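You operate a simulated robot arm through the tools that you are given. There is no shell and no other tool.

You run a simulated robot arm. Do the job below in one go: nothing can be reset, and whatever is moved stays where it is left.

TASK
Tape, clamp and cap the blue pipe nipple.
Fine: wraps as on the job card, in the winder's cup; clamped in the vice; the teal cap tight. Set down upright: what you pick out.

It is judged by the outcome, as a careful person would: the job done as asked, and still so three seconds after it is handed in. It fails if anything else is knocked over, pushed out of place, dropped, spilled or broken. Lids that push on must go on centred and level and be pressed home; caps that screw on are set level and turned clockwise until they are tight.

THE ROBOT
A 6-joint arm with a two-finger parallel gripper, fixed in place. Base frame: the origin is at the foot of the arm, x ahead of it, y to its left, z up. Lengths are in mm, angles in degrees, forces in N, time in s.
Its first joint turns from -166.0 to 166.0 degrees. Payload 3.91 kg.
The tool frame sits at the grasp point between the pads (the TCP): z along the fingers, y along the line on which they close. The tips reach 30 mm beyond it. Largest opening 110 mm; finger width 20, thickness 10; the body of the gripper, 48 by 112 mm, starts 55 mm behind the TCP.
Orientation is that of the tool frame in the base frame, as a unit quaternion [w, x, y, z]. With the fingers straight down and closing along the base's y, the tool's x points along the base's -x, its y along +y and its z along -z.

THE INTERFACE
- The arm moves only by the tool play_rows. Its argument "moves" is a list of rows, each a list of 7 numbers: the shift along the base's x, y, z in units of 20 mm (1.0 is 20 mm), then the turn, a rotation vector about the base's x, y, z in units of 5 degrees (1.0 is 5 degrees), then the opening, from 0 (shut) to 1 (fully open). In form: [[x, y, z, wx, wy, wz, jaw], ...]. A call has 1 to 20 rows; each row shifts and turns the commanded pose from where the row before left it. A call with a number of a shift or a turn outside -1 to 1 is refused whole. A row lasts 0.2 s, in which the tool goes at most 50 mm and 8.6 degrees; a call with a longer step from one row to the next is refused whole, and so is a gripper value outside its range. A pose out of reach is approached as far as the arm can. The call stops where the force on the tool passes 60 N (or 10 N more than at its start, if that is more) or the arm is blocked; 0.2 s more then pass. The fingers move at their own pace (about 153 mm/s each) and stop on an object; they squeeze with about 31 N. The grip force told is the motor's: it shows also when the fingers shut on nothing. Time passes only in rows, and 0.2 s behind the last, so rows that do not move let the fingers close. It gives the time, the measured TCP pose, the force on the tool (base axes), the opening and the grip force at its end, in the units of the frame above (readings bear some noise), with the torque about the TCP (base axes, N m) and any sound that the robot's microphone picked up, and new pictures: "pictures" is both (left out), scene, wrist or none.
- Cameras (640 x 400 px; columns grow to the right, rows downward): "scene" is fixed at [400.4, -650.2, 1641.8]; the picture's right is [1.00, 0.02, 0.00], its down [0.01, -0.39, -0.92] and it looks along [-0.01, 0.92, -0.39] (base axes); focal length 326 px, centre (320, 200). "wrist" rides on the gripper at [72, 17, -103] in the tool frame; the picture's right is [-0.23, 0.97, 0.00], its down [-0.76, -0.18, -0.62] and it looks along [-0.61, -0.14, 0.78] (tool axes); focal length 222 px, centre (320, 200).
- locate(camera, pixels): for up to 12 pixels [column, row] of the newest picture of that camera ("zoom" is the newest enlarged one), the place [x, y, z] in the base frame of the surface seen there, good to about 2 mm. No time passes.
- close_up(camera, box): a new picture of the part [left, top, right, bottom] of that camera's present view, enlarged. No time passes.
- finish_job(): hands the job in; it is judged then, once.

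Unless the task says otherwise, let go and move clear before handing in.

The tools are called after "Request:" by a JSON object that holds its "fn" and its "kwargs". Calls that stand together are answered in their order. play_rows: Moves the arm, as the interface text tells. Its arguments: {"type":"object","properties":{"moves":{"type":"array","items":{"type":"array","items":{"type":"number"}}},"pictures":{"type":"string","enum":["both","scene","wrist","none"]}},"required":["moves"]} The other tools are called the same way: locate (camera, pixels) gives the place of the surface under pixels of a picture; close_up (camera, box) takes an enlarged picture of a part of a camera's view; finish_job () hands the job in.

At the start:

```text
t: 0.0
tool_pos: [248.1, 422.0, 1252.8]
tool_rot: [-0.001, 0.0, 1.0, 0.001]
wrist_force: [0.1, 0.2, 0.3]
torque: [-0.02, 0.0, 0.02]
grip_width: 109.7
gripper_force: 0.0
```

scene: 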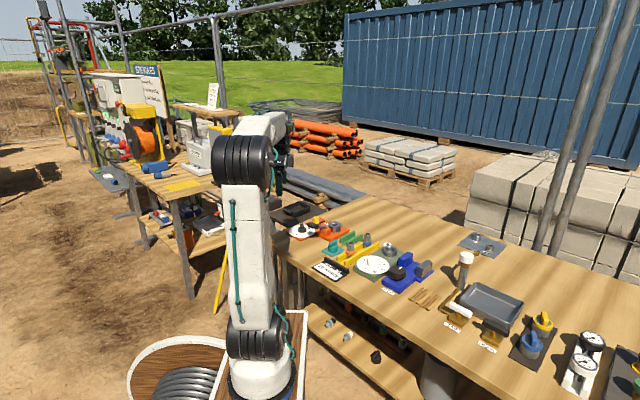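
wrist: 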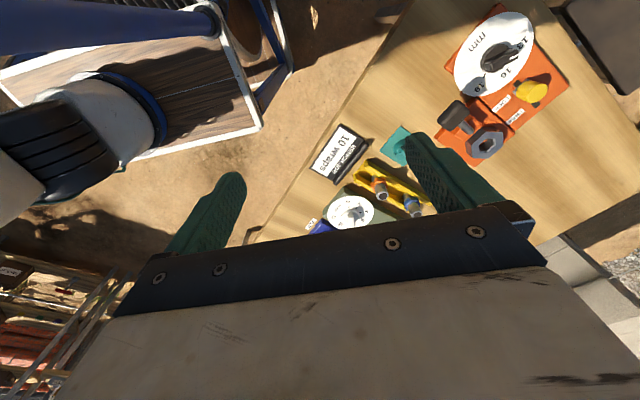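

The scene shows a bench with several stations around pixels (300-500, 210-340), with a job card reading "10 wraps" in the wrist view near (338,150). I'll take close-ups to read everything before moving.

Request:
{"fn": "close_up", "kwargs": {"camera": "scene", "box": [270, 190, 430, 290]}}

Request:
{"fn": "close_up", "kwargs": {"camera": "scene", "box": [360, 220, 640, 400]}}

Request:
{"fn": "close_up", "kwargs": {"camera": "wrist", "box": [250, 0, 590, 240]}}

```text
4.00 times, centred on (350, 240) of scene
```

zoom: 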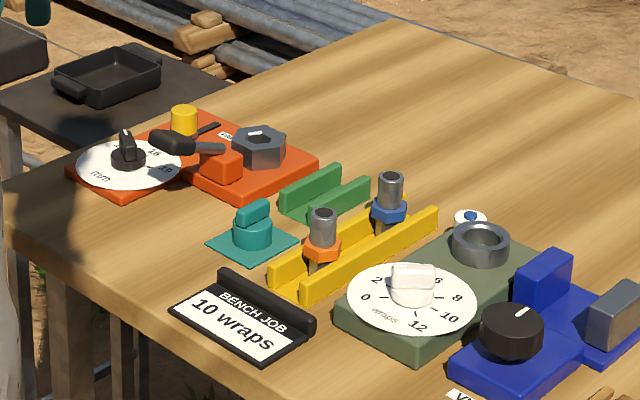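

```text
2.22 times, centred on (500, 310) of scene
```

zoom: 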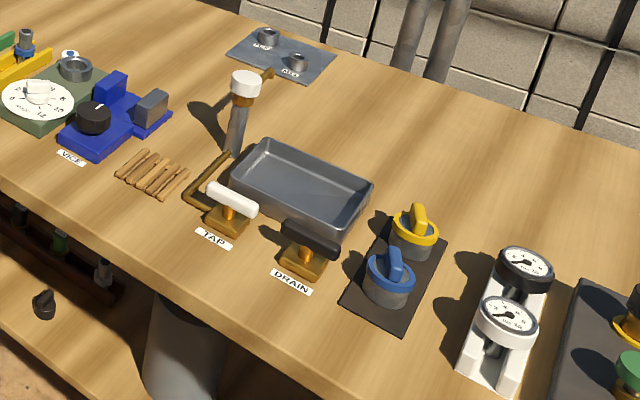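

```text
1.67 times, centred on (420, 120) of wrist
```

zoom: 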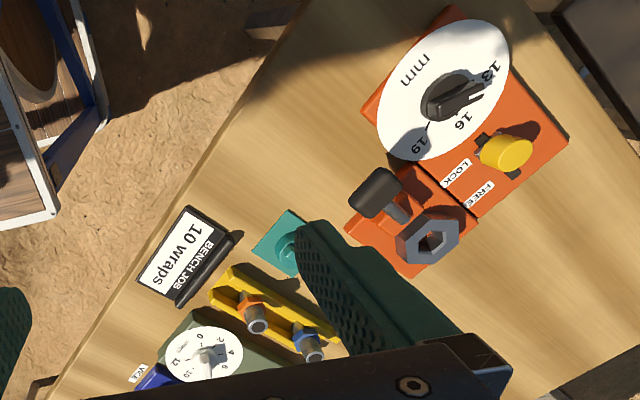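

The close-ups show the yellow rack with orange and blue nipples, the winder with a dial and cup, the blue vice with a black knob, the teal cap on its mat, and the card "10 wraps". I'll locate these items in the first zoom's region and look further.

Request:
{"fn": "close_up", "kwargs": {"camera": "scene", "box": [310, 225, 390, 275]}}

Request:
{"fn": "close_up", "kwargs": {"camera": "scene", "box": [350, 235, 446, 295]}}

Request:
{"fn": "close_up", "kwargs": {"camera": "scene", "box": [80, 50, 240, 150]}}

Request:
{"fn": "locate", "kwargs": {"camera": "scene", "pixels": [[367, 235], [367, 243], [350, 244], [333, 246], [373, 263], [390, 250], [388, 244], [397, 270], [424, 267], [408, 258], [345, 262], [330, 270]]}}

```text
8.00 times, centred on (350, 250) of scene
```

zoom: 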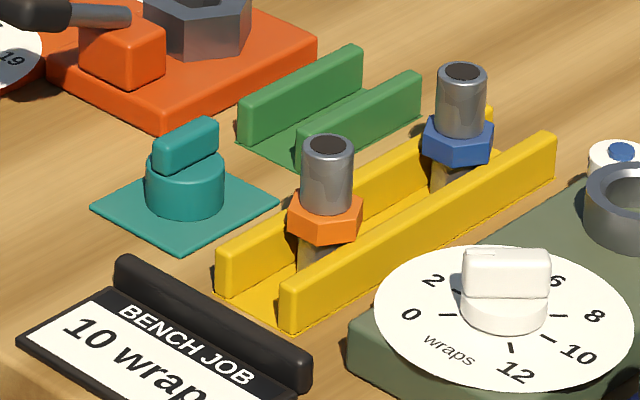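

```text
6.67 times, centred on (398, 265) of scene
```

zoom: 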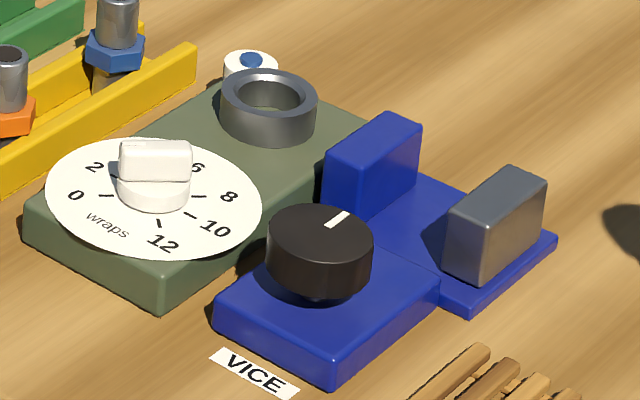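

```text
4.00 times, centred on (160, 100) of scene
```

zoom: 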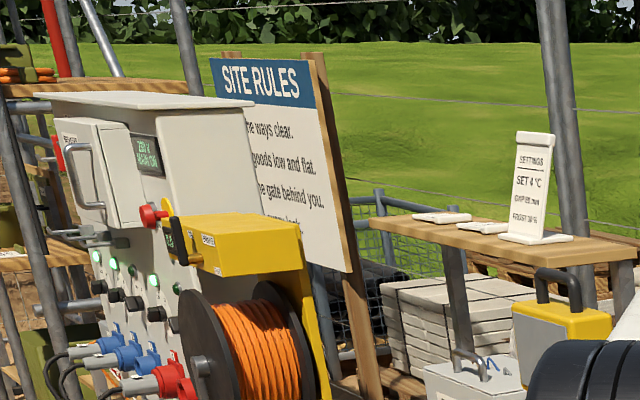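

```text
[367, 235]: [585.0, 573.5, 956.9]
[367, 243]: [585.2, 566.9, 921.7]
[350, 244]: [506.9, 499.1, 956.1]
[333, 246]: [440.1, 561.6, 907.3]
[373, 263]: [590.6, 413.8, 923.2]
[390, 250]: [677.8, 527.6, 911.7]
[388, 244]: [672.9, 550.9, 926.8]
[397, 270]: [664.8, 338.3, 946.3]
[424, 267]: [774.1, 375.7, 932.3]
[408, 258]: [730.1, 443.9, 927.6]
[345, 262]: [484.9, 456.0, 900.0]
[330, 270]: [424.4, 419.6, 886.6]
```

The bench surface seems near z≈886 and the blue nipple's top near (585,574,957). I'll zoom on the rack and winder again and locate the features precisely.

Request:
{"fn": "close_up", "kwargs": {"camera": "scene", "box": [310, 225, 390, 275]}}

Request:
{"fn": "locate", "kwargs": {"camera": "zoom", "pixels": [[461, 72], [440, 72], [482, 72], [461, 110], [461, 145], [427, 145], [492, 145], [448, 182], [328, 146], [326, 225], [185, 140], [184, 200]]}}

Request:
{"fn": "locate", "kwargs": {"camera": "zoom", "pixels": [[110, 205], [240, 205], [230, 290], [290, 310], [550, 145], [490, 115], [345, 60], [310, 150], [505, 260], [505, 300], [504, 330], [620, 150]]}}

```text
8.00 times, centred on (350, 250) of scene
```

zoom: 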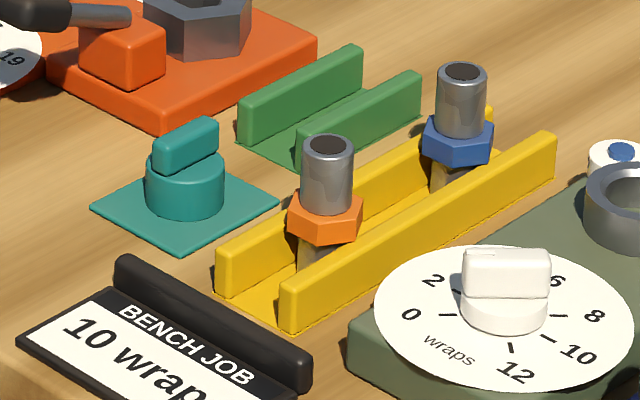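

```text
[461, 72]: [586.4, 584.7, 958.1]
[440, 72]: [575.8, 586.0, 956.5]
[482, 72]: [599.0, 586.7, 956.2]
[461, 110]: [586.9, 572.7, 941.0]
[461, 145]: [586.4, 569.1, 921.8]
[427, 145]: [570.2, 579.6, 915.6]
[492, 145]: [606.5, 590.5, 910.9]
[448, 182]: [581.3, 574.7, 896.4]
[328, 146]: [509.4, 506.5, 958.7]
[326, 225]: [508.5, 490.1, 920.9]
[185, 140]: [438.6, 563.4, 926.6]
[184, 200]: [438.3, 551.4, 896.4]
```

```text
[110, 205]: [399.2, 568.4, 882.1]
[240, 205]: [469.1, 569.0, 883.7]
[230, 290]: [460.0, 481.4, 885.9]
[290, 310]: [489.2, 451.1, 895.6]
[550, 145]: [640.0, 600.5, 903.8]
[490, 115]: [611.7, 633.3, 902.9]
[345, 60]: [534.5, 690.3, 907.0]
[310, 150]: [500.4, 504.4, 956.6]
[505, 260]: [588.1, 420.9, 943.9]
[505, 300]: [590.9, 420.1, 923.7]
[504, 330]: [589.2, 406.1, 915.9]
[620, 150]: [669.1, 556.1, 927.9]
```

The blue nipple's axis is about (587,584), with its top at z≈957 and its hex around z 910–925. I'll move the arm over the bench for a closer wrist view.

Request:
{"fn": "play_rows", "kwargs": {"moves": [[0.8, 0.3, -0.5, 0, 0, 0, 1], [0.8, 0.3, -0.5, 0, 0, 0, 1], [0.8, 0.3, -0.5, 0, 0, 0, 1], [0.8, 0.3, -0.5, 0, 0, 0, 1], [0.8, 0.3, -0.5, 0, 0, 0, 1], [0.8, 0.3, -0.5, 0, 0, 0, 1], [0.8, 0.3, -0.5, 0, 0, 0, 1], [0.8, 0.3, -0.5, 0, 0, 0, 1], [0.8, 0.3, -0.5, 0, 0, 0, 1], [0.8, 0.3, -0.5, 0, 0, 0, 1], [0, 0, 0, 0, 0, 0, 1]]}}

```text
t: 2.4
tool_pos: [409.2, 482.7, 1153.3]
tool_rot: [0.0, 0.0, 1.0, 0.001]
wrist_force: [-0.4, 0.3, 0.6]
torque: [-0.01, 0.01, 0.0]
grip_width: 110.0
gripper_force: 0.0
```

scene: 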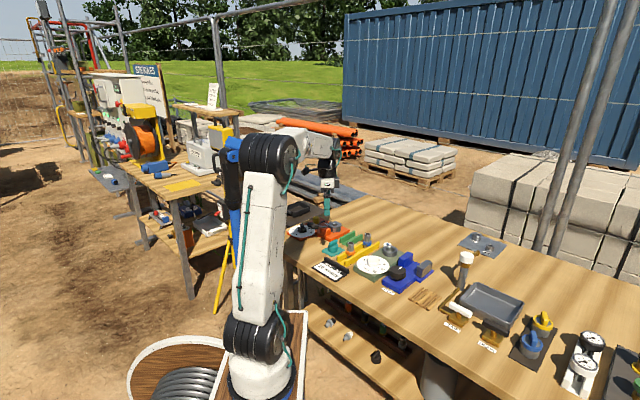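
wrist: 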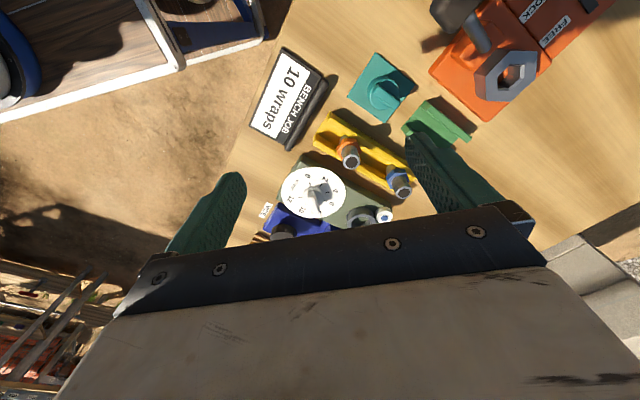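

The wrist view shows the rack around (360,155), the winder dial at (313,192) and the teal cap at (383,92), while the gripper hides the lower half. I'll move further out to view the stations from above.

Request:
{"fn": "play_rows", "kwargs": {"moves": [[0.95, 0.1, -0.2, 0, 0, 0, 1], [0.95, 0.1, -0.2, 0, 0, 0, 1], [0.95, 0.1, -0.2, 0, 0, 0, 1], [0.95, 0.1, -0.2, 0, 0, 0, 1], [0.95, 0.1, -0.2, 0, 0, 0, 1], [0.95, 0.1, -0.2, 0, 0, 0, 1], [0.95, 0.1, -0.2, 0, 0, 0, 1], [0.95, 0.1, -0.2, 0, 0, 0, 1], [0.95, 0.1, -0.2, 0, 0, 0, 1], [0, 0, 0, 0, 0, 0, 1]], "pictures": "wrist"}}

Request:
{"fn": "close_up", "kwargs": {"camera": "wrist", "box": [240, 0, 540, 200]}}

```text
t: 4.6
tool_pos: [580.4, 500.5, 1119.2]
tool_rot: [0.0, 0.0, 1.0, -0.001]
wrist_force: [1.2, -0.4, 0.7]
torque: [0.02, -0.02, 0.01]
grip_width: 109.9
gripper_force: 0.0
```

wrist: 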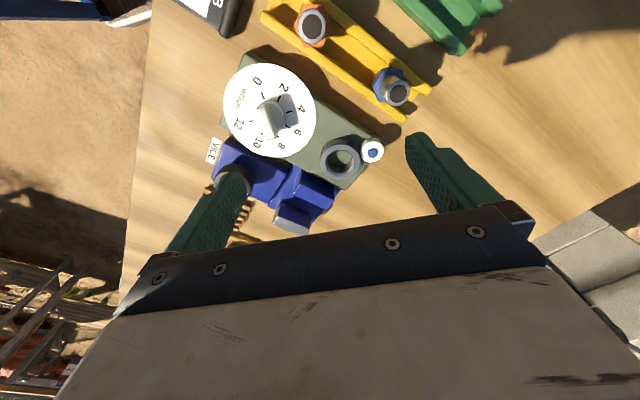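

```text
2.00 times, centred on (390, 100) of wrist
```

zoom: 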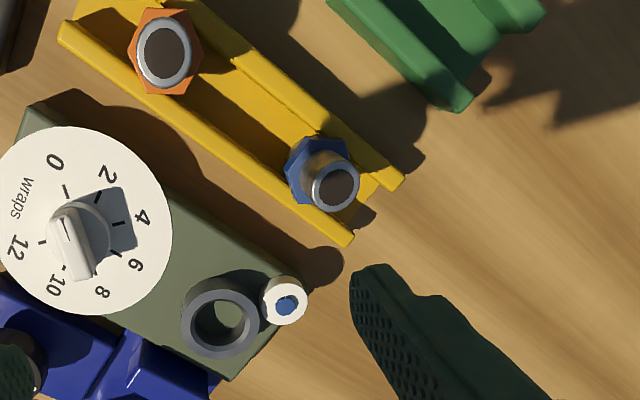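

The wrist shows the winder dial at (270,110), its cup at (340,162) and a white/blue button by it at (372,152). I'll zoom on the dial and the vice and locate the key points.

Request:
{"fn": "close_up", "kwargs": {"camera": "wrist", "box": [210, 55, 330, 155]}}

Request:
{"fn": "close_up", "kwargs": {"camera": "wrist", "box": [310, 50, 430, 200]}}

Request:
{"fn": "locate", "kwargs": {"camera": "wrist", "pixels": [[398, 93], [388, 78], [312, 25], [341, 161], [328, 160], [354, 160], [341, 147], [372, 152], [372, 140], [270, 115], [280, 140], [285, 70]]}}

Request:
{"fn": "locate", "kwargs": {"camera": "wrist", "pixels": [[295, 215], [315, 185], [240, 160], [430, 90], [405, 120], [310, 65], [385, 150], [350, 188], [245, 55], [400, 200], [250, 30], [450, 100]]}}

```text
4.00 times, centred on (270, 105) of wrist
```

zoom: 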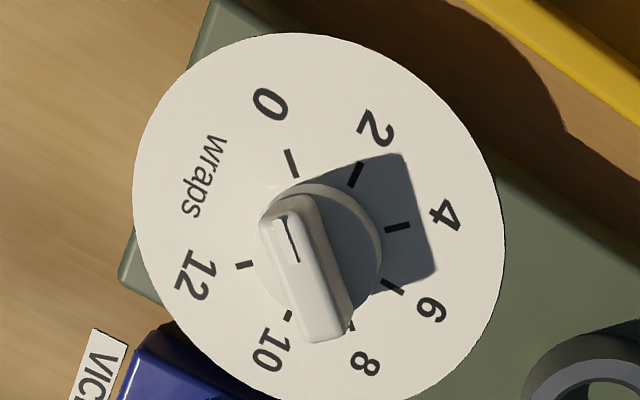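

```text
2.67 times, centred on (370, 125) of wrist
```

zoom: 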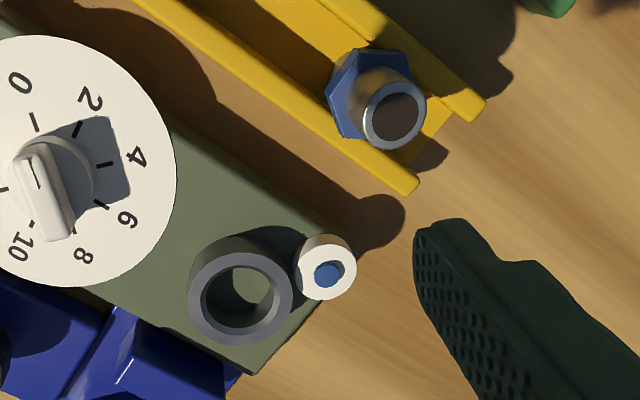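

```text
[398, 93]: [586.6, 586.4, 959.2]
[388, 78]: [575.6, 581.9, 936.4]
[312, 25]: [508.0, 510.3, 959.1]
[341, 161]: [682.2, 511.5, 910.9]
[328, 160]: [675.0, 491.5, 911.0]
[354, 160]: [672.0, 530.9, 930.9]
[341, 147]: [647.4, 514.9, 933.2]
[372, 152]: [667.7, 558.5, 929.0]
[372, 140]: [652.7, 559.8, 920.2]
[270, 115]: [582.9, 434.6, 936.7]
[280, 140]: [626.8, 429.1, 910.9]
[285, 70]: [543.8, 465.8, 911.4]
```

```text
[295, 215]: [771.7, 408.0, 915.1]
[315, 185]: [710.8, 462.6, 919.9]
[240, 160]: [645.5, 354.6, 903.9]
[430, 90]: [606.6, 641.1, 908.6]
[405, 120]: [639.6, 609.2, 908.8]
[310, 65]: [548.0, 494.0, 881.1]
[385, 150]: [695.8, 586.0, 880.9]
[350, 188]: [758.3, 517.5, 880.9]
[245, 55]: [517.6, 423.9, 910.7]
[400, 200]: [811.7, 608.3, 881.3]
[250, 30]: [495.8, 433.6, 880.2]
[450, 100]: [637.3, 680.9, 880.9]
```

The knob's line points at the 0 tick, and the numbers run clockwise to 12. The bench is at z=881 and the winder top at z≈911. I'll zoom again to measure the ticks and the cup precisely.

Request:
{"fn": "close_up", "kwargs": {"camera": "wrist", "box": [210, 55, 330, 155]}}

Request:
{"fn": "locate", "kwargs": {"camera": "zoom", "pixels": [[291, 163], [355, 175], [397, 227], [393, 287], [288, 315], [244, 265], [283, 217], [293, 258], [290, 215], [335, 335], [310, 265], [325, 195]]}}

Request:
{"fn": "locate", "kwargs": {"camera": "zoom", "pixels": [[265, 240], [275, 200], [345, 335], [310, 342], [352, 322], [135, 190], [502, 210], [290, 35], [320, 270], [300, 330], [340, 310], [270, 100]]}}

```text
4.00 times, centred on (270, 105) of wrist
```

zoom: 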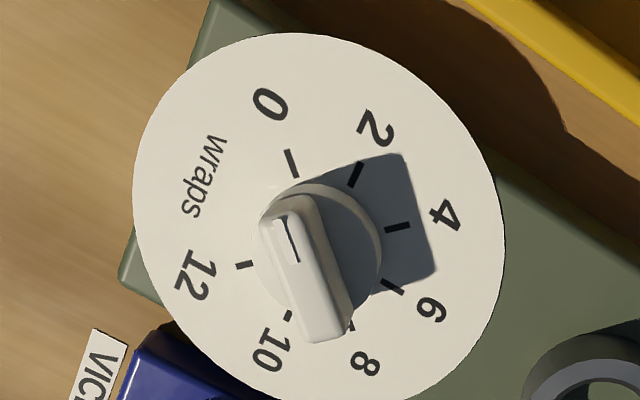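

```text
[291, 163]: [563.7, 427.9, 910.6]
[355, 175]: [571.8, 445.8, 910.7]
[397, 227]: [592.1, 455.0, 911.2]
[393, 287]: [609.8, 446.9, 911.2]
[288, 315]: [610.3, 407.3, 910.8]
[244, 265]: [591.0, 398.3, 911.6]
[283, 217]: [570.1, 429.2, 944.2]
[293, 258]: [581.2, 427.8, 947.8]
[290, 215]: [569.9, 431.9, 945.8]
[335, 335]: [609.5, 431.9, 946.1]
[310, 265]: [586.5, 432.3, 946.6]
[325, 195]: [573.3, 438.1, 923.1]
```

```text
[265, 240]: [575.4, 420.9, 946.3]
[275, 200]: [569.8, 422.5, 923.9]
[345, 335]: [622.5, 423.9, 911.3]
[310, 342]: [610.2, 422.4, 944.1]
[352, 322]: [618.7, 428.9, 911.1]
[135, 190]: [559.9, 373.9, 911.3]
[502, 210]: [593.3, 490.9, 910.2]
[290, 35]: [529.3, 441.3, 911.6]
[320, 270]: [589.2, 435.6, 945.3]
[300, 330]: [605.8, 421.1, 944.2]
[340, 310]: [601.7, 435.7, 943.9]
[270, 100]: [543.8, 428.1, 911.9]
```

The ticks are 45° apart: 0 at 180°, 10 at −45°, about the centre (591,427), so reaching 10 takes a 225° clockwise turn. I'll shift out to see the cup, button and vice from above.

Request:
{"fn": "play_rows", "kwargs": {"moves": [[1, 0, 0, 0, 0, 0, 1], [1, 0, 0, 0, 0, 0, 1], [1, 0, 0, 0, 0, 0, 1], [1, 0, 0, 0, 0, 0, 1], [1, 0, 0, 0, 0, 0, 1], [0, 0, 0, 0, 0, 0, 1]], "pictures": "wrist"}}

Request:
{"fn": "close_up", "kwargs": {"camera": "wrist", "box": [310, 30, 430, 130]}}

Request:
{"fn": "close_up", "kwargs": {"camera": "wrist", "box": [190, 60, 350, 180]}}

```text
t: 6.0
tool_pos: [681.2, 500.8, 1119.3]
tool_rot: [0.0, 0.001, 1.0, 0.001]
wrist_force: [-0.2, 0.0, -0.3]
torque: [0.01, 0.0, 0.0]
grip_width: 110.1
gripper_force: 0.1
```

wrist: 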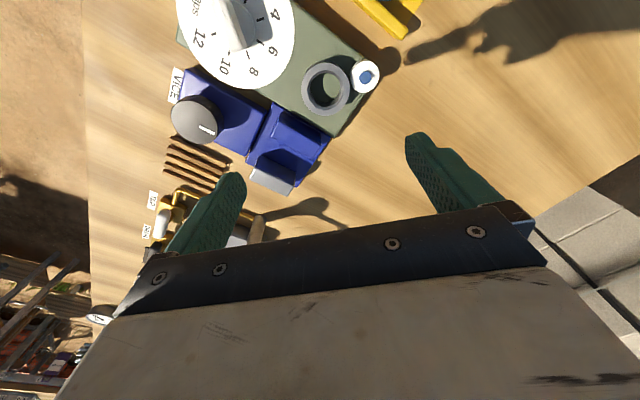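

```text
4.00 times, centred on (370, 80) of wrist
```

zoom: 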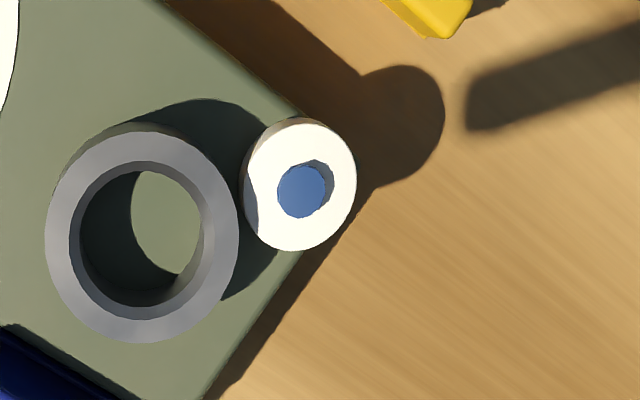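

```text
3.33 times, centred on (270, 120) of wrist
```

zoom: 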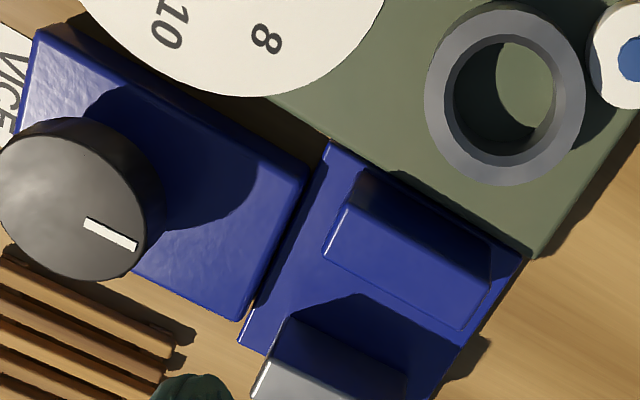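

The white ring with the blue core at (365,77) looks like the tape roll, so the dial knob itself winds the tape. I'll locate the cup rim and the vice's features from these zooms.

Request:
{"fn": "locate", "kwargs": {"camera": "zoom", "pixels": [[75, 200], [112, 235], [340, 225], [490, 260], [455, 325], [330, 255], [290, 325], [300, 240], [460, 350], [330, 145], [525, 250], [245, 340]]}}

Request:
{"fn": "close_up", "kwargs": {"camera": "wrist", "box": [310, 30, 430, 130]}}

Request:
{"fn": "locate", "kwargs": {"camera": "zoom", "pixels": [[58, 230], [228, 230], [142, 145], [142, 330], [85, 170], [205, 300], [165, 220], [302, 190], [255, 190], [350, 190], [302, 135], [302, 240]]}}

Request:
{"fn": "locate", "kwargs": {"camera": "wrist", "pixels": [[275, 182], [290, 172], [255, 165], [262, 185], [300, 160], [290, 190], [195, 120], [174, 115], [222, 118], [200, 100], [230, 160], [180, 150]]}}

```text
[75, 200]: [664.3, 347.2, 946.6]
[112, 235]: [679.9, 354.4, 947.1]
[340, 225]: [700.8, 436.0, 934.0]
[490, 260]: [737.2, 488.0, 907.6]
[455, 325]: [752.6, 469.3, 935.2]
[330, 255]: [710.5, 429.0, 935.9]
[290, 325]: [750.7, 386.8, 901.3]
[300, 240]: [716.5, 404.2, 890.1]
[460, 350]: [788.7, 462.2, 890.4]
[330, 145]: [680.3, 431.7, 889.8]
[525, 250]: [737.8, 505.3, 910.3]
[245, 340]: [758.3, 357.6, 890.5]
```

```text
4.00 times, centred on (370, 80) of wrist
```

zoom: 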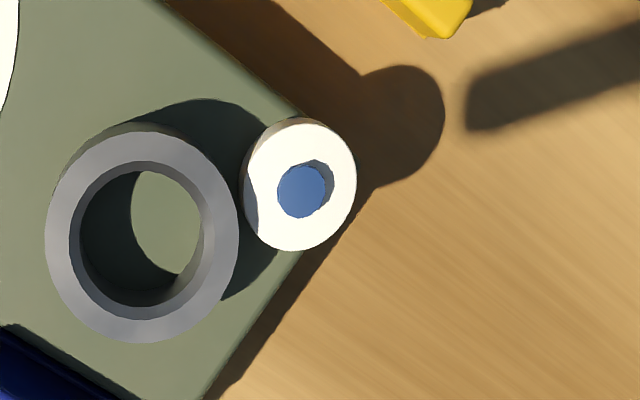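

```text
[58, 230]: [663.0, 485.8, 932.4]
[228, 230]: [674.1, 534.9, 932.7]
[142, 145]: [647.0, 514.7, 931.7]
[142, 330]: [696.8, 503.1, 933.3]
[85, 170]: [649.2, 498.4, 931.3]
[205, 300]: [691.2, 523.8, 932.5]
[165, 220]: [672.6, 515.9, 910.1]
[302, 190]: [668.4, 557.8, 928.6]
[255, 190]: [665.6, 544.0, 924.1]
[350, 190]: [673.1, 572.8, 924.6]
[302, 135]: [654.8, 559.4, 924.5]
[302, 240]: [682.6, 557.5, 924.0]
```

```text
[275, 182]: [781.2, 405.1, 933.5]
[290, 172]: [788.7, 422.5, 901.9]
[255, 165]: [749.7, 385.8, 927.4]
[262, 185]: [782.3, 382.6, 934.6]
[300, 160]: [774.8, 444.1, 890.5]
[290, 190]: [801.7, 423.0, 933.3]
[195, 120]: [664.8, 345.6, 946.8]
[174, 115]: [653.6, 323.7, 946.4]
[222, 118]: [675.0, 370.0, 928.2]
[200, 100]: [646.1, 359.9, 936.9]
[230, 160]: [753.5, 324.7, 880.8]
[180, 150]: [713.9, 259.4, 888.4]
```

The cup centre is about (671,509), with its rim at z=932, an outer diameter of about 57 and an inner of about 42. I need the nipple's exact profile, so I'll zoom in tightly on it.

Request:
{"fn": "close_up", "kwargs": {"camera": "scene", "box": [355, 228, 379, 252]}}

Request:
{"fn": "locate", "kwargs": {"camera": "zoom", "pixels": [[320, 60], [320, 90], [320, 120], [320, 150], [320, 180], [320, 210], [320, 230], [320, 250], [320, 280], [320, 310], [320, 340], [320, 370]]}}

```text
16.00 times, centred on (367, 240) of scene
```

zoom: 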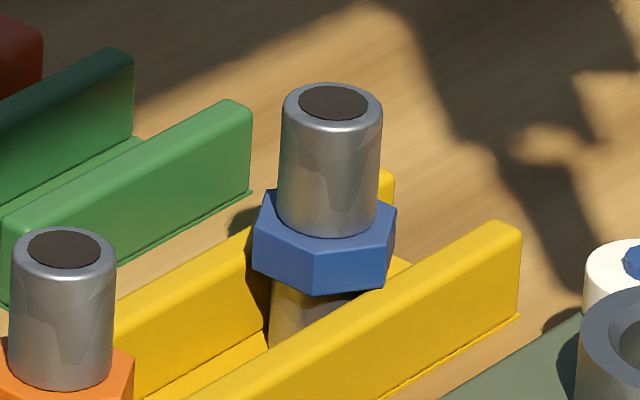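

```text
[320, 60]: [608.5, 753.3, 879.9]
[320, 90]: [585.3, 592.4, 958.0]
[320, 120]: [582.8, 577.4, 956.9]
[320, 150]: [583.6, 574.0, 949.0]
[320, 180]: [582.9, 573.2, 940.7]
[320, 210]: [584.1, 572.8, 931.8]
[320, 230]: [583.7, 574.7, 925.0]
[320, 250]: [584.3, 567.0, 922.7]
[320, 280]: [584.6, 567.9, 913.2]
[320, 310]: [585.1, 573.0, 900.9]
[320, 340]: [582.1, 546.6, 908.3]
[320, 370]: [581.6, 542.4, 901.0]
```

The 16× zoom shows the pipe from z≈924 to 958, a hex collar from 909 to 924 resting on the rails (908), and the stem below it. The rack and vice slot both run at 45°, so I'll turn the tool −45° (closing along the rails) and go above the blue nipple.

Request:
{"fn": "play_rows", "kwargs": {"moves": [[-0.525, 0.47, -0.33, 0, 0, -1, 1], [-0.525, 0.47, -0.33, 0, 0, -1, 1], [-0.525, 0.47, -0.33, 0, 0, -1, 1], [-0.525, 0.47, -0.33, 0, 0, -1, 1], [-0.525, 0.47, -0.33, 0, 0, -1, 1], [-0.525, 0.47, -0.33, 0, 0, -1, 1], [-0.525, 0.47, -0.33, 0, 0, -1, 1], [-0.525, 0.47, -0.33, 0, 0, -1, 1], [-0.525, 0.47, -0.33, 0, 0, -1, 0.7], [0, 0, 0, 0, 0, 0, 0.6], [0, 0, 0, 0, 0, 0, 0.6]], "pictures": "both"}}

Request:
{"fn": "close_up", "kwargs": {"camera": "wrist", "box": [240, 100, 400, 200]}}

```text
t: 8.4
tool_pos: [585.6, 585.5, 1057.5]
tool_rot: [0.0, 0.384, 0.923, 0.001]
wrist_force: [0.7, 0.5, -0.9]
torque: [0.01, 0.03, -0.01]
grip_width: 66.1
gripper_force: 0.0
```

scene: 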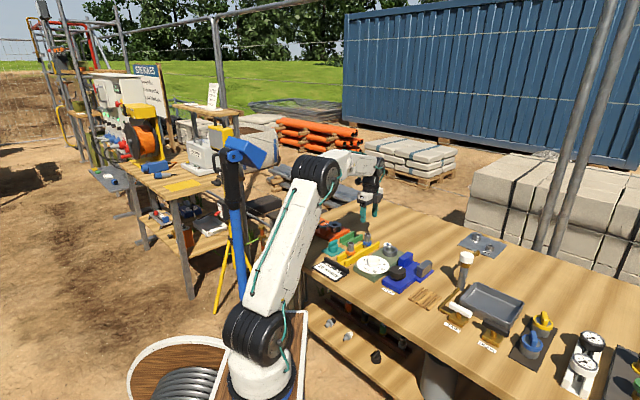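
wrist: 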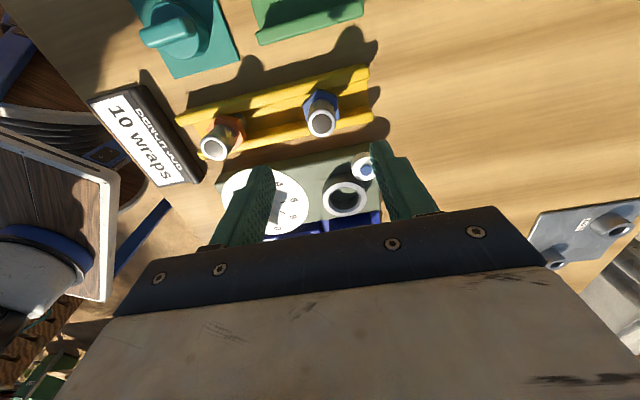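

```text
4.00 times, centred on (320, 150) of wrist
```

zoom: 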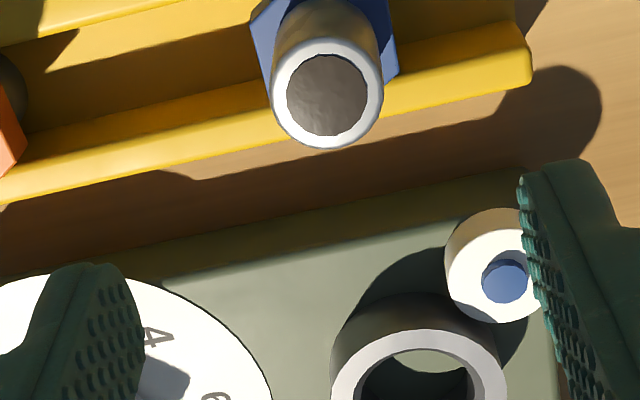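

The nipple rim is clear in the zoom, centred near (327,93). I'll locate its rim points for the axis and check the hex orientation.

Request:
{"fn": "locate", "kwargs": {"camera": "zoom", "pixels": [[279, 95], [376, 95], [327, 44], [327, 143], [292, 60], [362, 60], [292, 130], [362, 130], [327, 93]]}}

Request:
{"fn": "close_up", "kwargs": {"camera": "wrist", "box": [280, 70, 360, 140]}}

```text
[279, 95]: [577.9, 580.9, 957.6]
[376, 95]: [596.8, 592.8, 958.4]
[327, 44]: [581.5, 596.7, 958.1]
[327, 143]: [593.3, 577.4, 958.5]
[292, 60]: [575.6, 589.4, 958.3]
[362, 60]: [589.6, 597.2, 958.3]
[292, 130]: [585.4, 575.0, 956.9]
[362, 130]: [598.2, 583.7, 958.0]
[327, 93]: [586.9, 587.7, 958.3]
```

```text
5.71 times, centred on (320, 105) of wrist
```

zoom: 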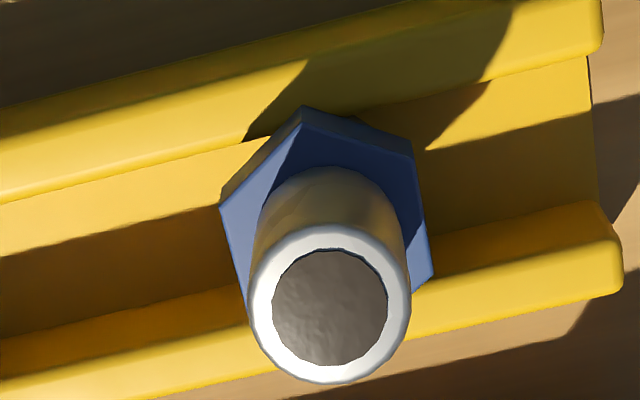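

The nipple's axis comes out at about (587,586). Its hex has corners facing the rails, so I'll need a 30° turn before the vice. I'll descend now with the tips staying above the hex (TCP z≈965).

Request:
{"fn": "play_rows", "kwargs": {"moves": [[0.06, 0.03, -1, 0, 0, 0, 0.55], [0, 0, -1, 0, 0, 0, 0.55], [0, 0, -1, 0, 0, 0, 0.55], [0, 0, -1, 0, 0, 0, 0.55], [0, 0, -0.6, 0, 0, 0, 0.55], [0, 0, 0, 0, 0, 0, 0.55]], "pictures": "both"}}

Request:
{"fn": "close_up", "kwargs": {"camera": "wrist", "box": [220, 80, 420, 205]}}

Request:
{"fn": "close_up", "kwargs": {"camera": "scene", "box": [340, 215, 400, 255]}}

```text
t: 9.8
tool_pos: [586.7, 584.1, 967.5]
tool_rot: [0.0, 0.383, 0.924, 0.001]
wrist_force: [-0.3, -0.3, -0.1]
torque: [-0.01, 0.01, 0.04]
grip_width: 60.5
gripper_force: 0.1
```

scene: 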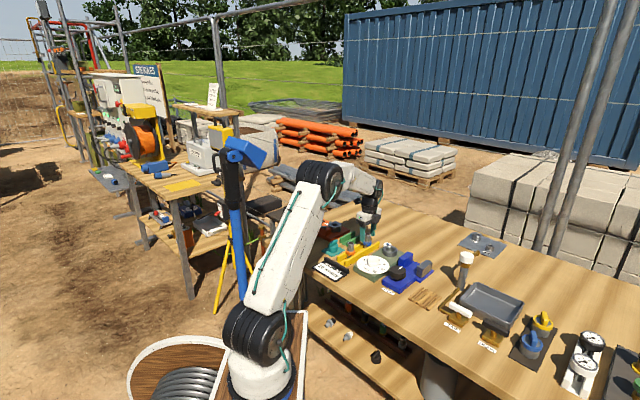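
wrist: 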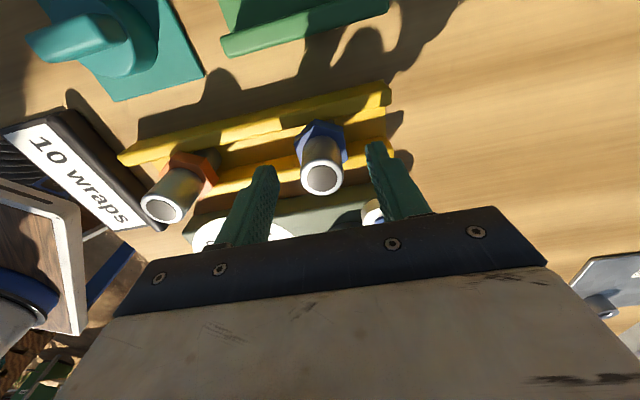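

```text
3.20 times, centred on (320, 142) of wrist
```

zoom: 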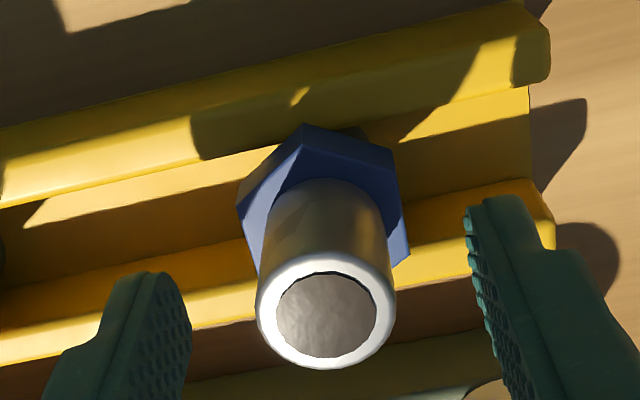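

```text
10.00 times, centred on (370, 235) of scene
```

zoom: 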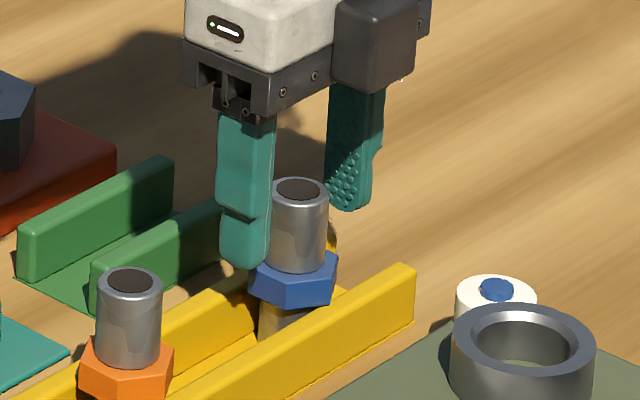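

The nipple is between the fingers with the tips above the hex. I'll re-locate the rim from this closer view to fine-tune the centring before gripping.

Request:
{"fn": "close_up", "kwargs": {"camera": "wrist", "box": [220, 80, 420, 205]}}

Request:
{"fn": "locate", "kwargs": {"camera": "zoom", "pixels": [[266, 310], [386, 310], [327, 263], [327, 362], [284, 275], [370, 275], [284, 348], [370, 348], [305, 133], [388, 160], [405, 245], [243, 205]]}}

```text
3.20 times, centred on (320, 142) of wrist
```

zoom: 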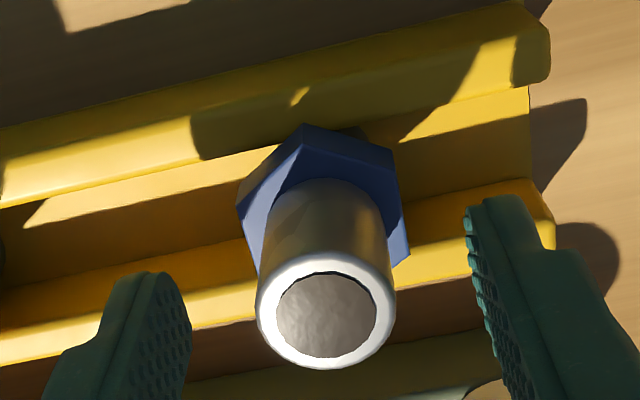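

```text
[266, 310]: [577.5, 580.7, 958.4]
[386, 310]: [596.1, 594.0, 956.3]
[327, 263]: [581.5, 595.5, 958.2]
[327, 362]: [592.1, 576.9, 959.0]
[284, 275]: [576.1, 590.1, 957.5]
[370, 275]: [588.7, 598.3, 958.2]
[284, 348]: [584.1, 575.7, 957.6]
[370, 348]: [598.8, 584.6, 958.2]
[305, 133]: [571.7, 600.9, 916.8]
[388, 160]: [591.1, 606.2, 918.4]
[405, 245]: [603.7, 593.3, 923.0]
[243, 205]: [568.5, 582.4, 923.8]
```

The rim centre is (586.9,587.0), so I'll nudge about 1 mm and close the fingers on the pipe.

Request:
{"fn": "play_rows", "kwargs": {"moves": [[-0.03, 0.06, -0.1, 0, 0, 0, 0.55], [0, 0, 0, 0, 0, 0, 0.35], [0, 0, 0, 0, 0, 0, 0.2], [0, 0, 0, 0, 0, 0, 0.0], [0, 0, 0, 0, 0, 0, 0.0], [0, 0, 0, 0, 0, 0, 0.0]], "pictures": "wrist"}}

```text
t: 11.2
tool_pos: [585.8, 586.2, 964.6]
tool_rot: [0.0, 0.383, 0.924, 0.0]
wrist_force: [-0.3, -1.0, 0.2]
torque: [0.0, 0.01, 0.02]
grip_width: 25.7
gripper_force: 31.1
```

wrist: 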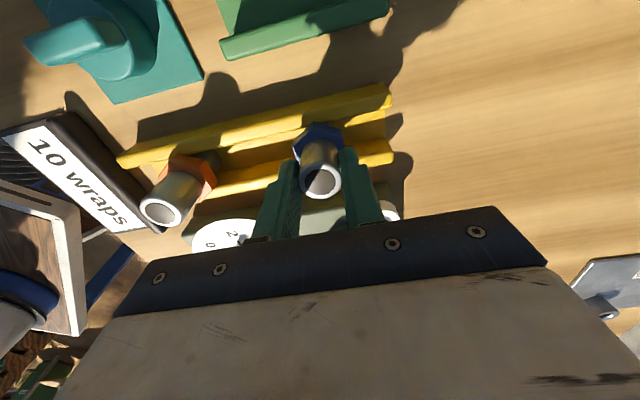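

The grip is holding at 25.7 mm with 31 N. I'll lift straight up and check that the nipple comes along.

Request:
{"fn": "play_rows", "kwargs": {"moves": [[0, 0, 0.3, 0, 0, 0, 0], [0, 0, 0.6, 0, 0, 0, 0], [0, 0, 0.8, 0, 0, 0, 0], [0, 0, 0.8, 0, 0, 0, 0], [0, 0, 0.8, 0, 0, 0, 0], [0, 0, 0.8, 0, 0, 0, 0], [0, 0, 0, 0, 0, 0, 0]], "pictures": "both"}}

Request:
{"fn": "close_up", "kwargs": {"camera": "scene", "box": [340, 195, 400, 255]}}

```text
t: 12.8
tool_pos: [587.2, 585.9, 1046.5]
tool_rot: [0.0, 0.382, 0.924, 0.0]
wrist_force: [-0.1, 0.1, -2.5]
torque: [0.0, 0.0, 0.04]
grip_width: 25.9
gripper_force: 30.9
```

scene: 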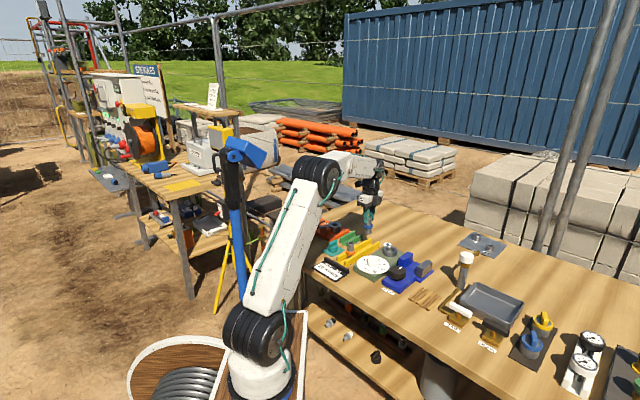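
wrist: 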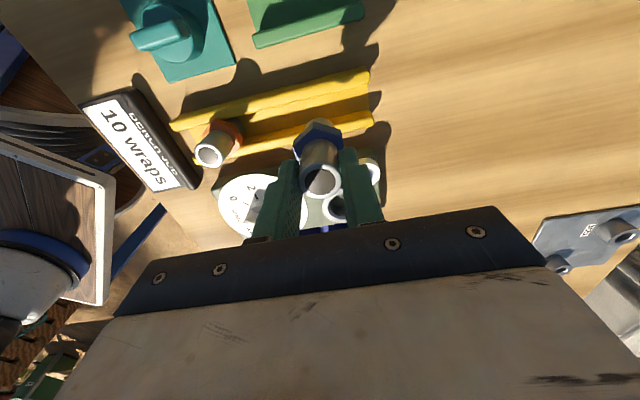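

```text
6.67 times, centred on (370, 225) of scene
```

zoom: 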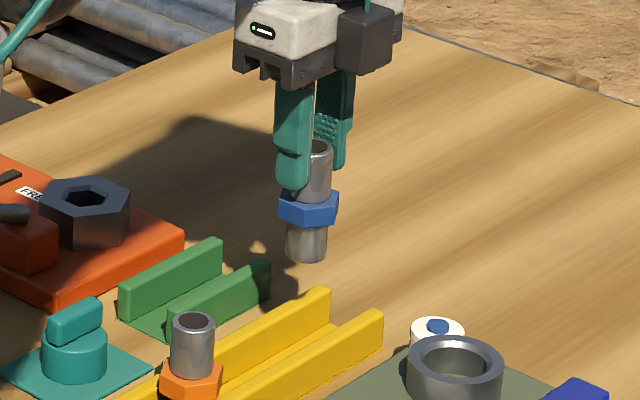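

The nipple lifted cleanly, and its lower stem ends around (306,258) in the zoom. I'll measure its lower extent to get the cup height.

Request:
{"fn": "locate", "kwargs": {"camera": "zoom", "pixels": [[306, 258], [306, 252], [306, 240], [306, 230], [308, 220], [308, 206], [315, 148], [312, 185], [455, 345], [420, 360], [490, 360]]}}

Request:
{"fn": "close_up", "kwargs": {"camera": "wrist", "box": [240, 100, 400, 220]}}

```text
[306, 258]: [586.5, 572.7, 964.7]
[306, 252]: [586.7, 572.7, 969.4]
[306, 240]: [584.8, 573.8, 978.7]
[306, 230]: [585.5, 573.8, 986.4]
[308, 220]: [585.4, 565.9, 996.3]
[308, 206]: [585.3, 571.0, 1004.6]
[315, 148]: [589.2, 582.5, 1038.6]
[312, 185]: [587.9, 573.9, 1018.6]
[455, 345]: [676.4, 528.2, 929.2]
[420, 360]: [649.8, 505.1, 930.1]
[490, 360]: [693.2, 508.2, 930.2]
```

```text
3.33 times, centred on (320, 160) of wrist
```

zoom: 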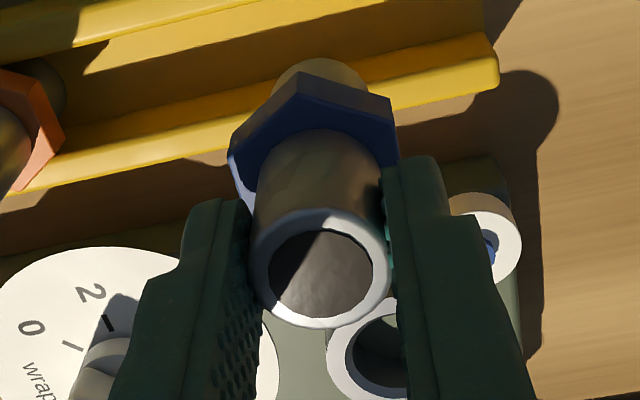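

Nipple bottom is about 82 mm below the TCP, so seated in the cup the TCP should be near z≈993. I'll move above the cup centre at (671,509).

Request:
{"fn": "play_rows", "kwargs": {"moves": [[0.7, -0.64, 0, 0, 0, 0, 0], [0.7, -0.64, 0, 0, 0, 0, 0], [0.7, -0.64, 0, 0, 0, 0, 0], [0.7, -0.64, 0, 0, 0, 0, 0], [0.7, -0.64, 0, 0, 0, 0, 0], [0.7, -0.64, 0, 0, 0, 0, 0], [0, 0, 0, 0, 0, 0, 0]], "pictures": "both"}}

Request:
{"fn": "close_up", "kwargs": {"camera": "scene", "box": [360, 205, 420, 265]}}

Request:
{"fn": "close_up", "kwargs": {"camera": "wrist", "box": [240, 100, 400, 220]}}

```text
t: 14.4
tool_pos: [668.9, 509.3, 1046.5]
tool_rot: [0.0, 0.383, 0.924, 0.0]
wrist_force: [-0.9, -1.2, -1.5]
torque: [0.02, 0.02, -0.01]
grip_width: 25.8
gripper_force: 31.0
```

scene: 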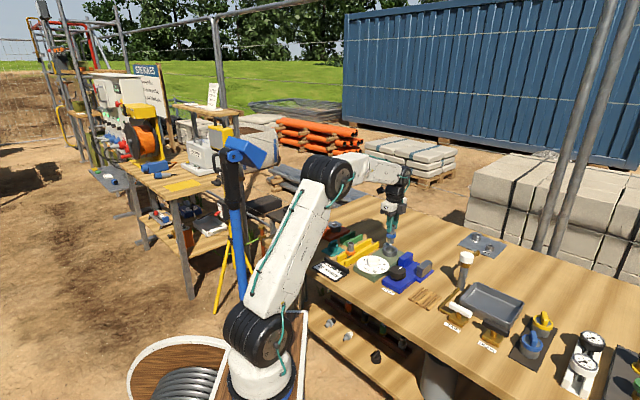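
wrist: 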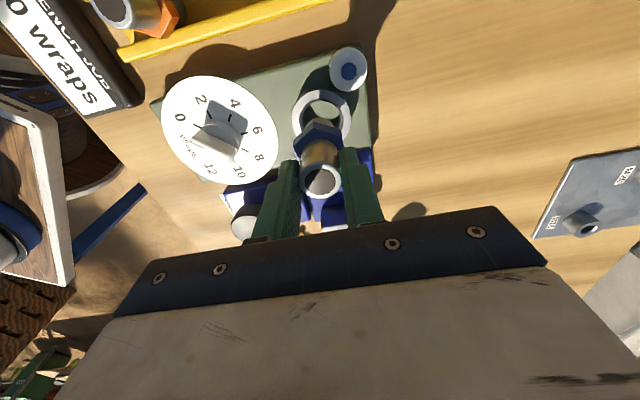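

```text
6.67 times, centred on (390, 235) of scene
```

zoom: 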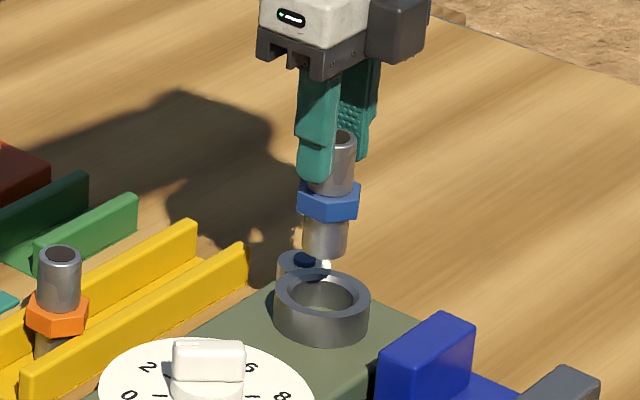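

```text
3.33 times, centred on (320, 160) of wrist
```

zoom: 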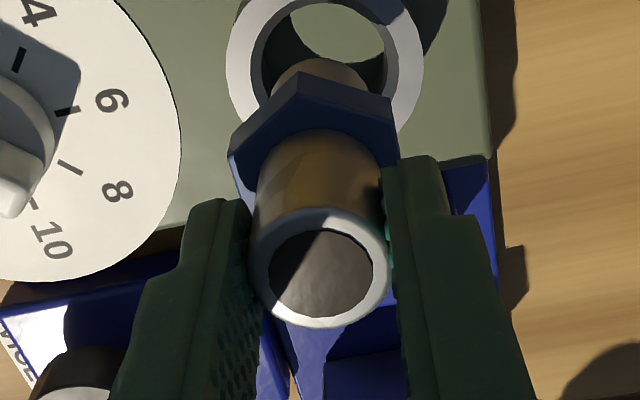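

The nipple hangs beside the cup line of sight in the zoom. I'll verify the cup centre once more from this view before lowering.

Request:
{"fn": "locate", "kwargs": {"camera": "wrist", "pixels": [[322, 93], [295, 115], [347, 115], [302, 98], [342, 98], [299, 130], [343, 130]]}}

Request:
{"fn": "close_up", "kwargs": {"camera": "scene", "box": [376, 238, 404, 258]}}

Request:
{"fn": "locate", "kwargs": {"camera": "zoom", "pixels": [[320, 200]]}}

```text
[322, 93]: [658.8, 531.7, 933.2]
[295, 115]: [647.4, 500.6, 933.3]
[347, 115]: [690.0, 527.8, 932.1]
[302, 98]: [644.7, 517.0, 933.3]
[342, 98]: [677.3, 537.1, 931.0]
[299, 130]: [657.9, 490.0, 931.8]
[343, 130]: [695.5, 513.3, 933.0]
```

```text
16.00 times, centred on (390, 248) of scene
```

zoom: 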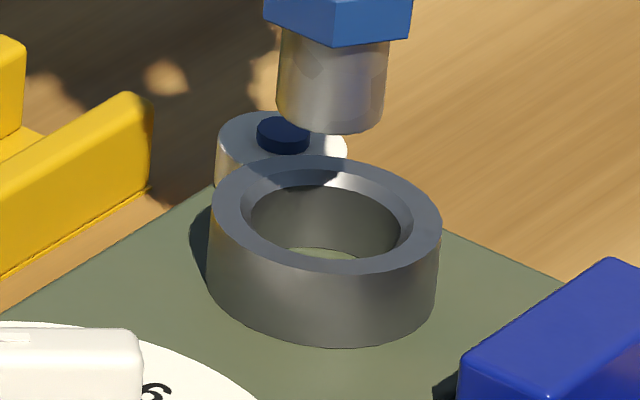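

```text
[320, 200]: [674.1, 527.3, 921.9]
```

The cup centre is (670.5,510) and the nipple is within about 1.5 mm of it, with 6 mm of clearance. I'll lower to just above seating.

Request:
{"fn": "play_rows", "kwargs": {"moves": [[0.03, 0.03, -0.6, 0, 0, 0, 0], [0, 0, -0.6, 0, 0, 0, 0], [0, 0, -0.6, 0, 0, 0, 0], [0, 0, -0.4, 0, 0, 0, 0], [0, 0, -0.2, 0, 0, 0, 0], [0, 0, 0, 0, 0, 0, 0]], "pictures": "scene"}}

Request:
{"fn": "close_up", "kwargs": {"camera": "scene", "box": [370, 228, 410, 258]}}

```text
t: 15.8
tool_pos: [669.8, 509.7, 998.4]
tool_rot: [0.001, 0.383, 0.924, 0.0]
wrist_force: [0.8, 0.6, -1.5]
torque: [0.0, 0.04, 0.01]
grip_width: 25.9
gripper_force: 30.8
```

scene: 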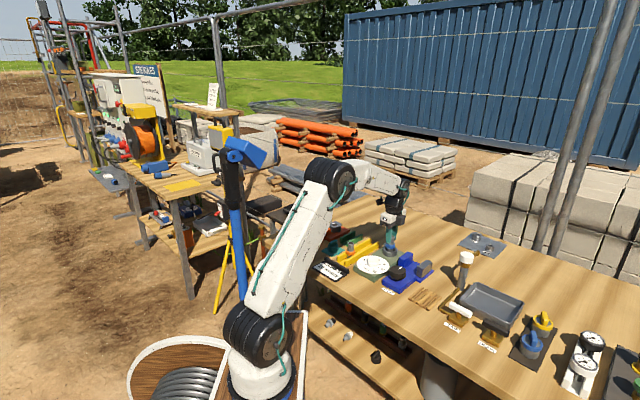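

```text
13.33 times, centred on (390, 243) of scene
```

zoom: 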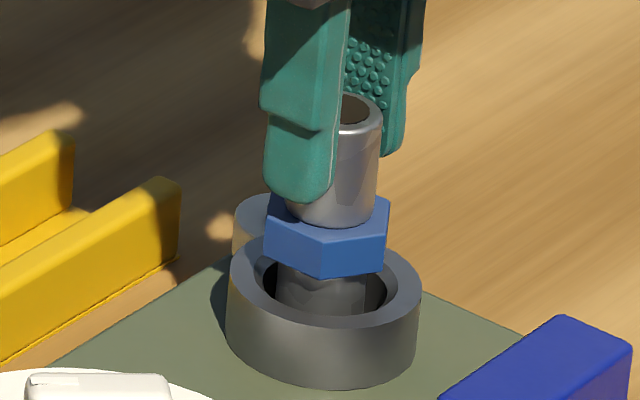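

The stem is in the cup with room all round. I'll lower in 1 mm steps and watch the vertical force for contact.

Request:
{"fn": "play_rows", "kwargs": {"moves": [[0, 0, -0.05, 0, 0, 0, 0], [0, 0, -0.05, 0, 0, 0, 0], [0, 0, -0.05, 0, 0, 0, 0], [0, 0, -0.05, 0, 0, 0, 0]], "pictures": "none"}}

Request:
{"fn": "play_rows", "kwargs": {"moves": [[0, 0, -0.03, 0, 0, 0, 0], [0, 0, 0, 0, 0, 0, 0]], "pictures": "none"}}

```text
t: 16.8
tool_pos: [671.6, 510.7, 995.0]
tool_rot: [0.0, 0.382, 0.924, 0.001]
wrist_force: [1.2, 0.0, 3.1]
torque: [-0.02, -0.06, 0.04]
grip_width: 25.7
gripper_force: 30.8
```

```text
t: 17.4
tool_pos: [670.9, 510.9, 995.2]
tool_rot: [0.001, 0.383, 0.924, 0.0]
wrist_force: [2.4, 0.7, 10.7]
torque: [-0.01, -0.24, 0.03]
grip_width: 26.0
gripper_force: 31.4
```

The vertical force rose to about 11 N at z≈995, so the nipple is seated. I'll ease up slightly, open the fingers and check.

Request:
{"fn": "play_rows", "kwargs": {"moves": [[0, 0, 0.04, 0, 0, 0, 0], [0, 0, 0, 0, 0, 0, 0.28], [0, 0, 0, 0, 0, 0, 0.4], [0, 0, 0, 0, 0, 0, 0.5], [0, 0, 0, 0, 0, 0, 0.5]], "pictures": "wrist"}}

Request:
{"fn": "close_up", "kwargs": {"camera": "scene", "box": [370, 228, 410, 258]}}

Request:
{"fn": "close_up", "kwargs": {"camera": "wrist", "box": [240, 80, 400, 200]}}

```text
t: 18.6
tool_pos: [670.8, 508.5, 995.0]
tool_rot: [0.0, 0.383, 0.924, 0.0]
wrist_force: [-0.3, -0.7, -0.5]
torque: [-0.02, 0.02, -0.01]
grip_width: 54.9
gripper_force: 0.0
```

wrist: 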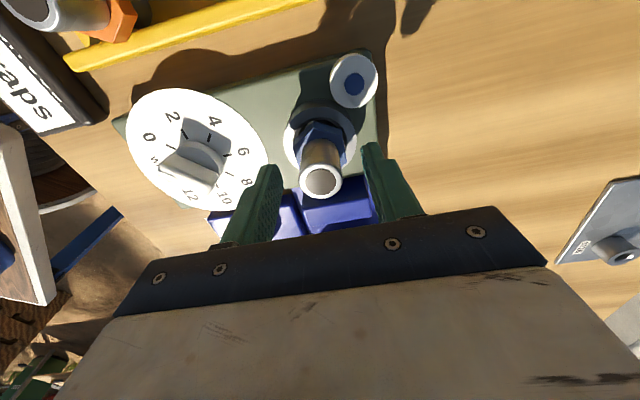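

```text
13.33 times, centred on (390, 243) of scene
```

zoom: 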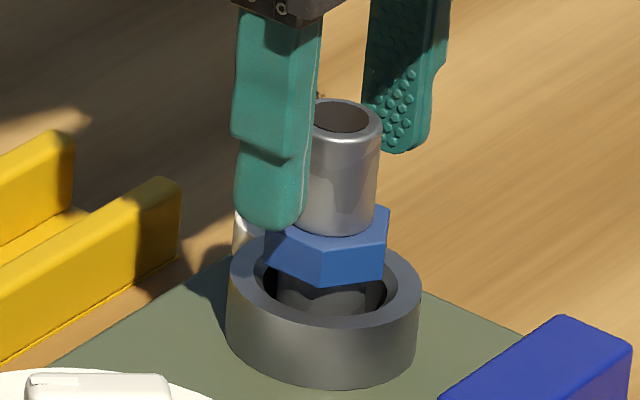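

```text
3.33 times, centred on (320, 140) of wrist
```

zoom: 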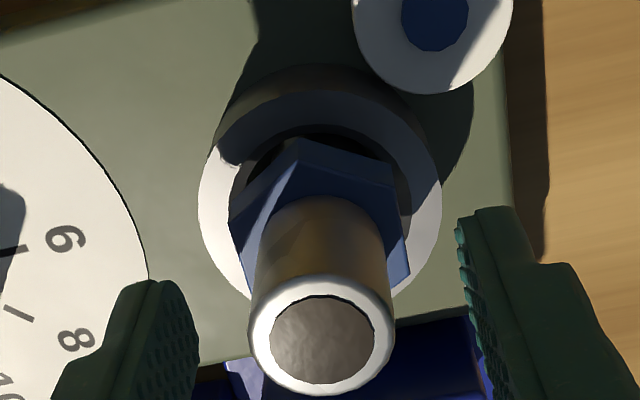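

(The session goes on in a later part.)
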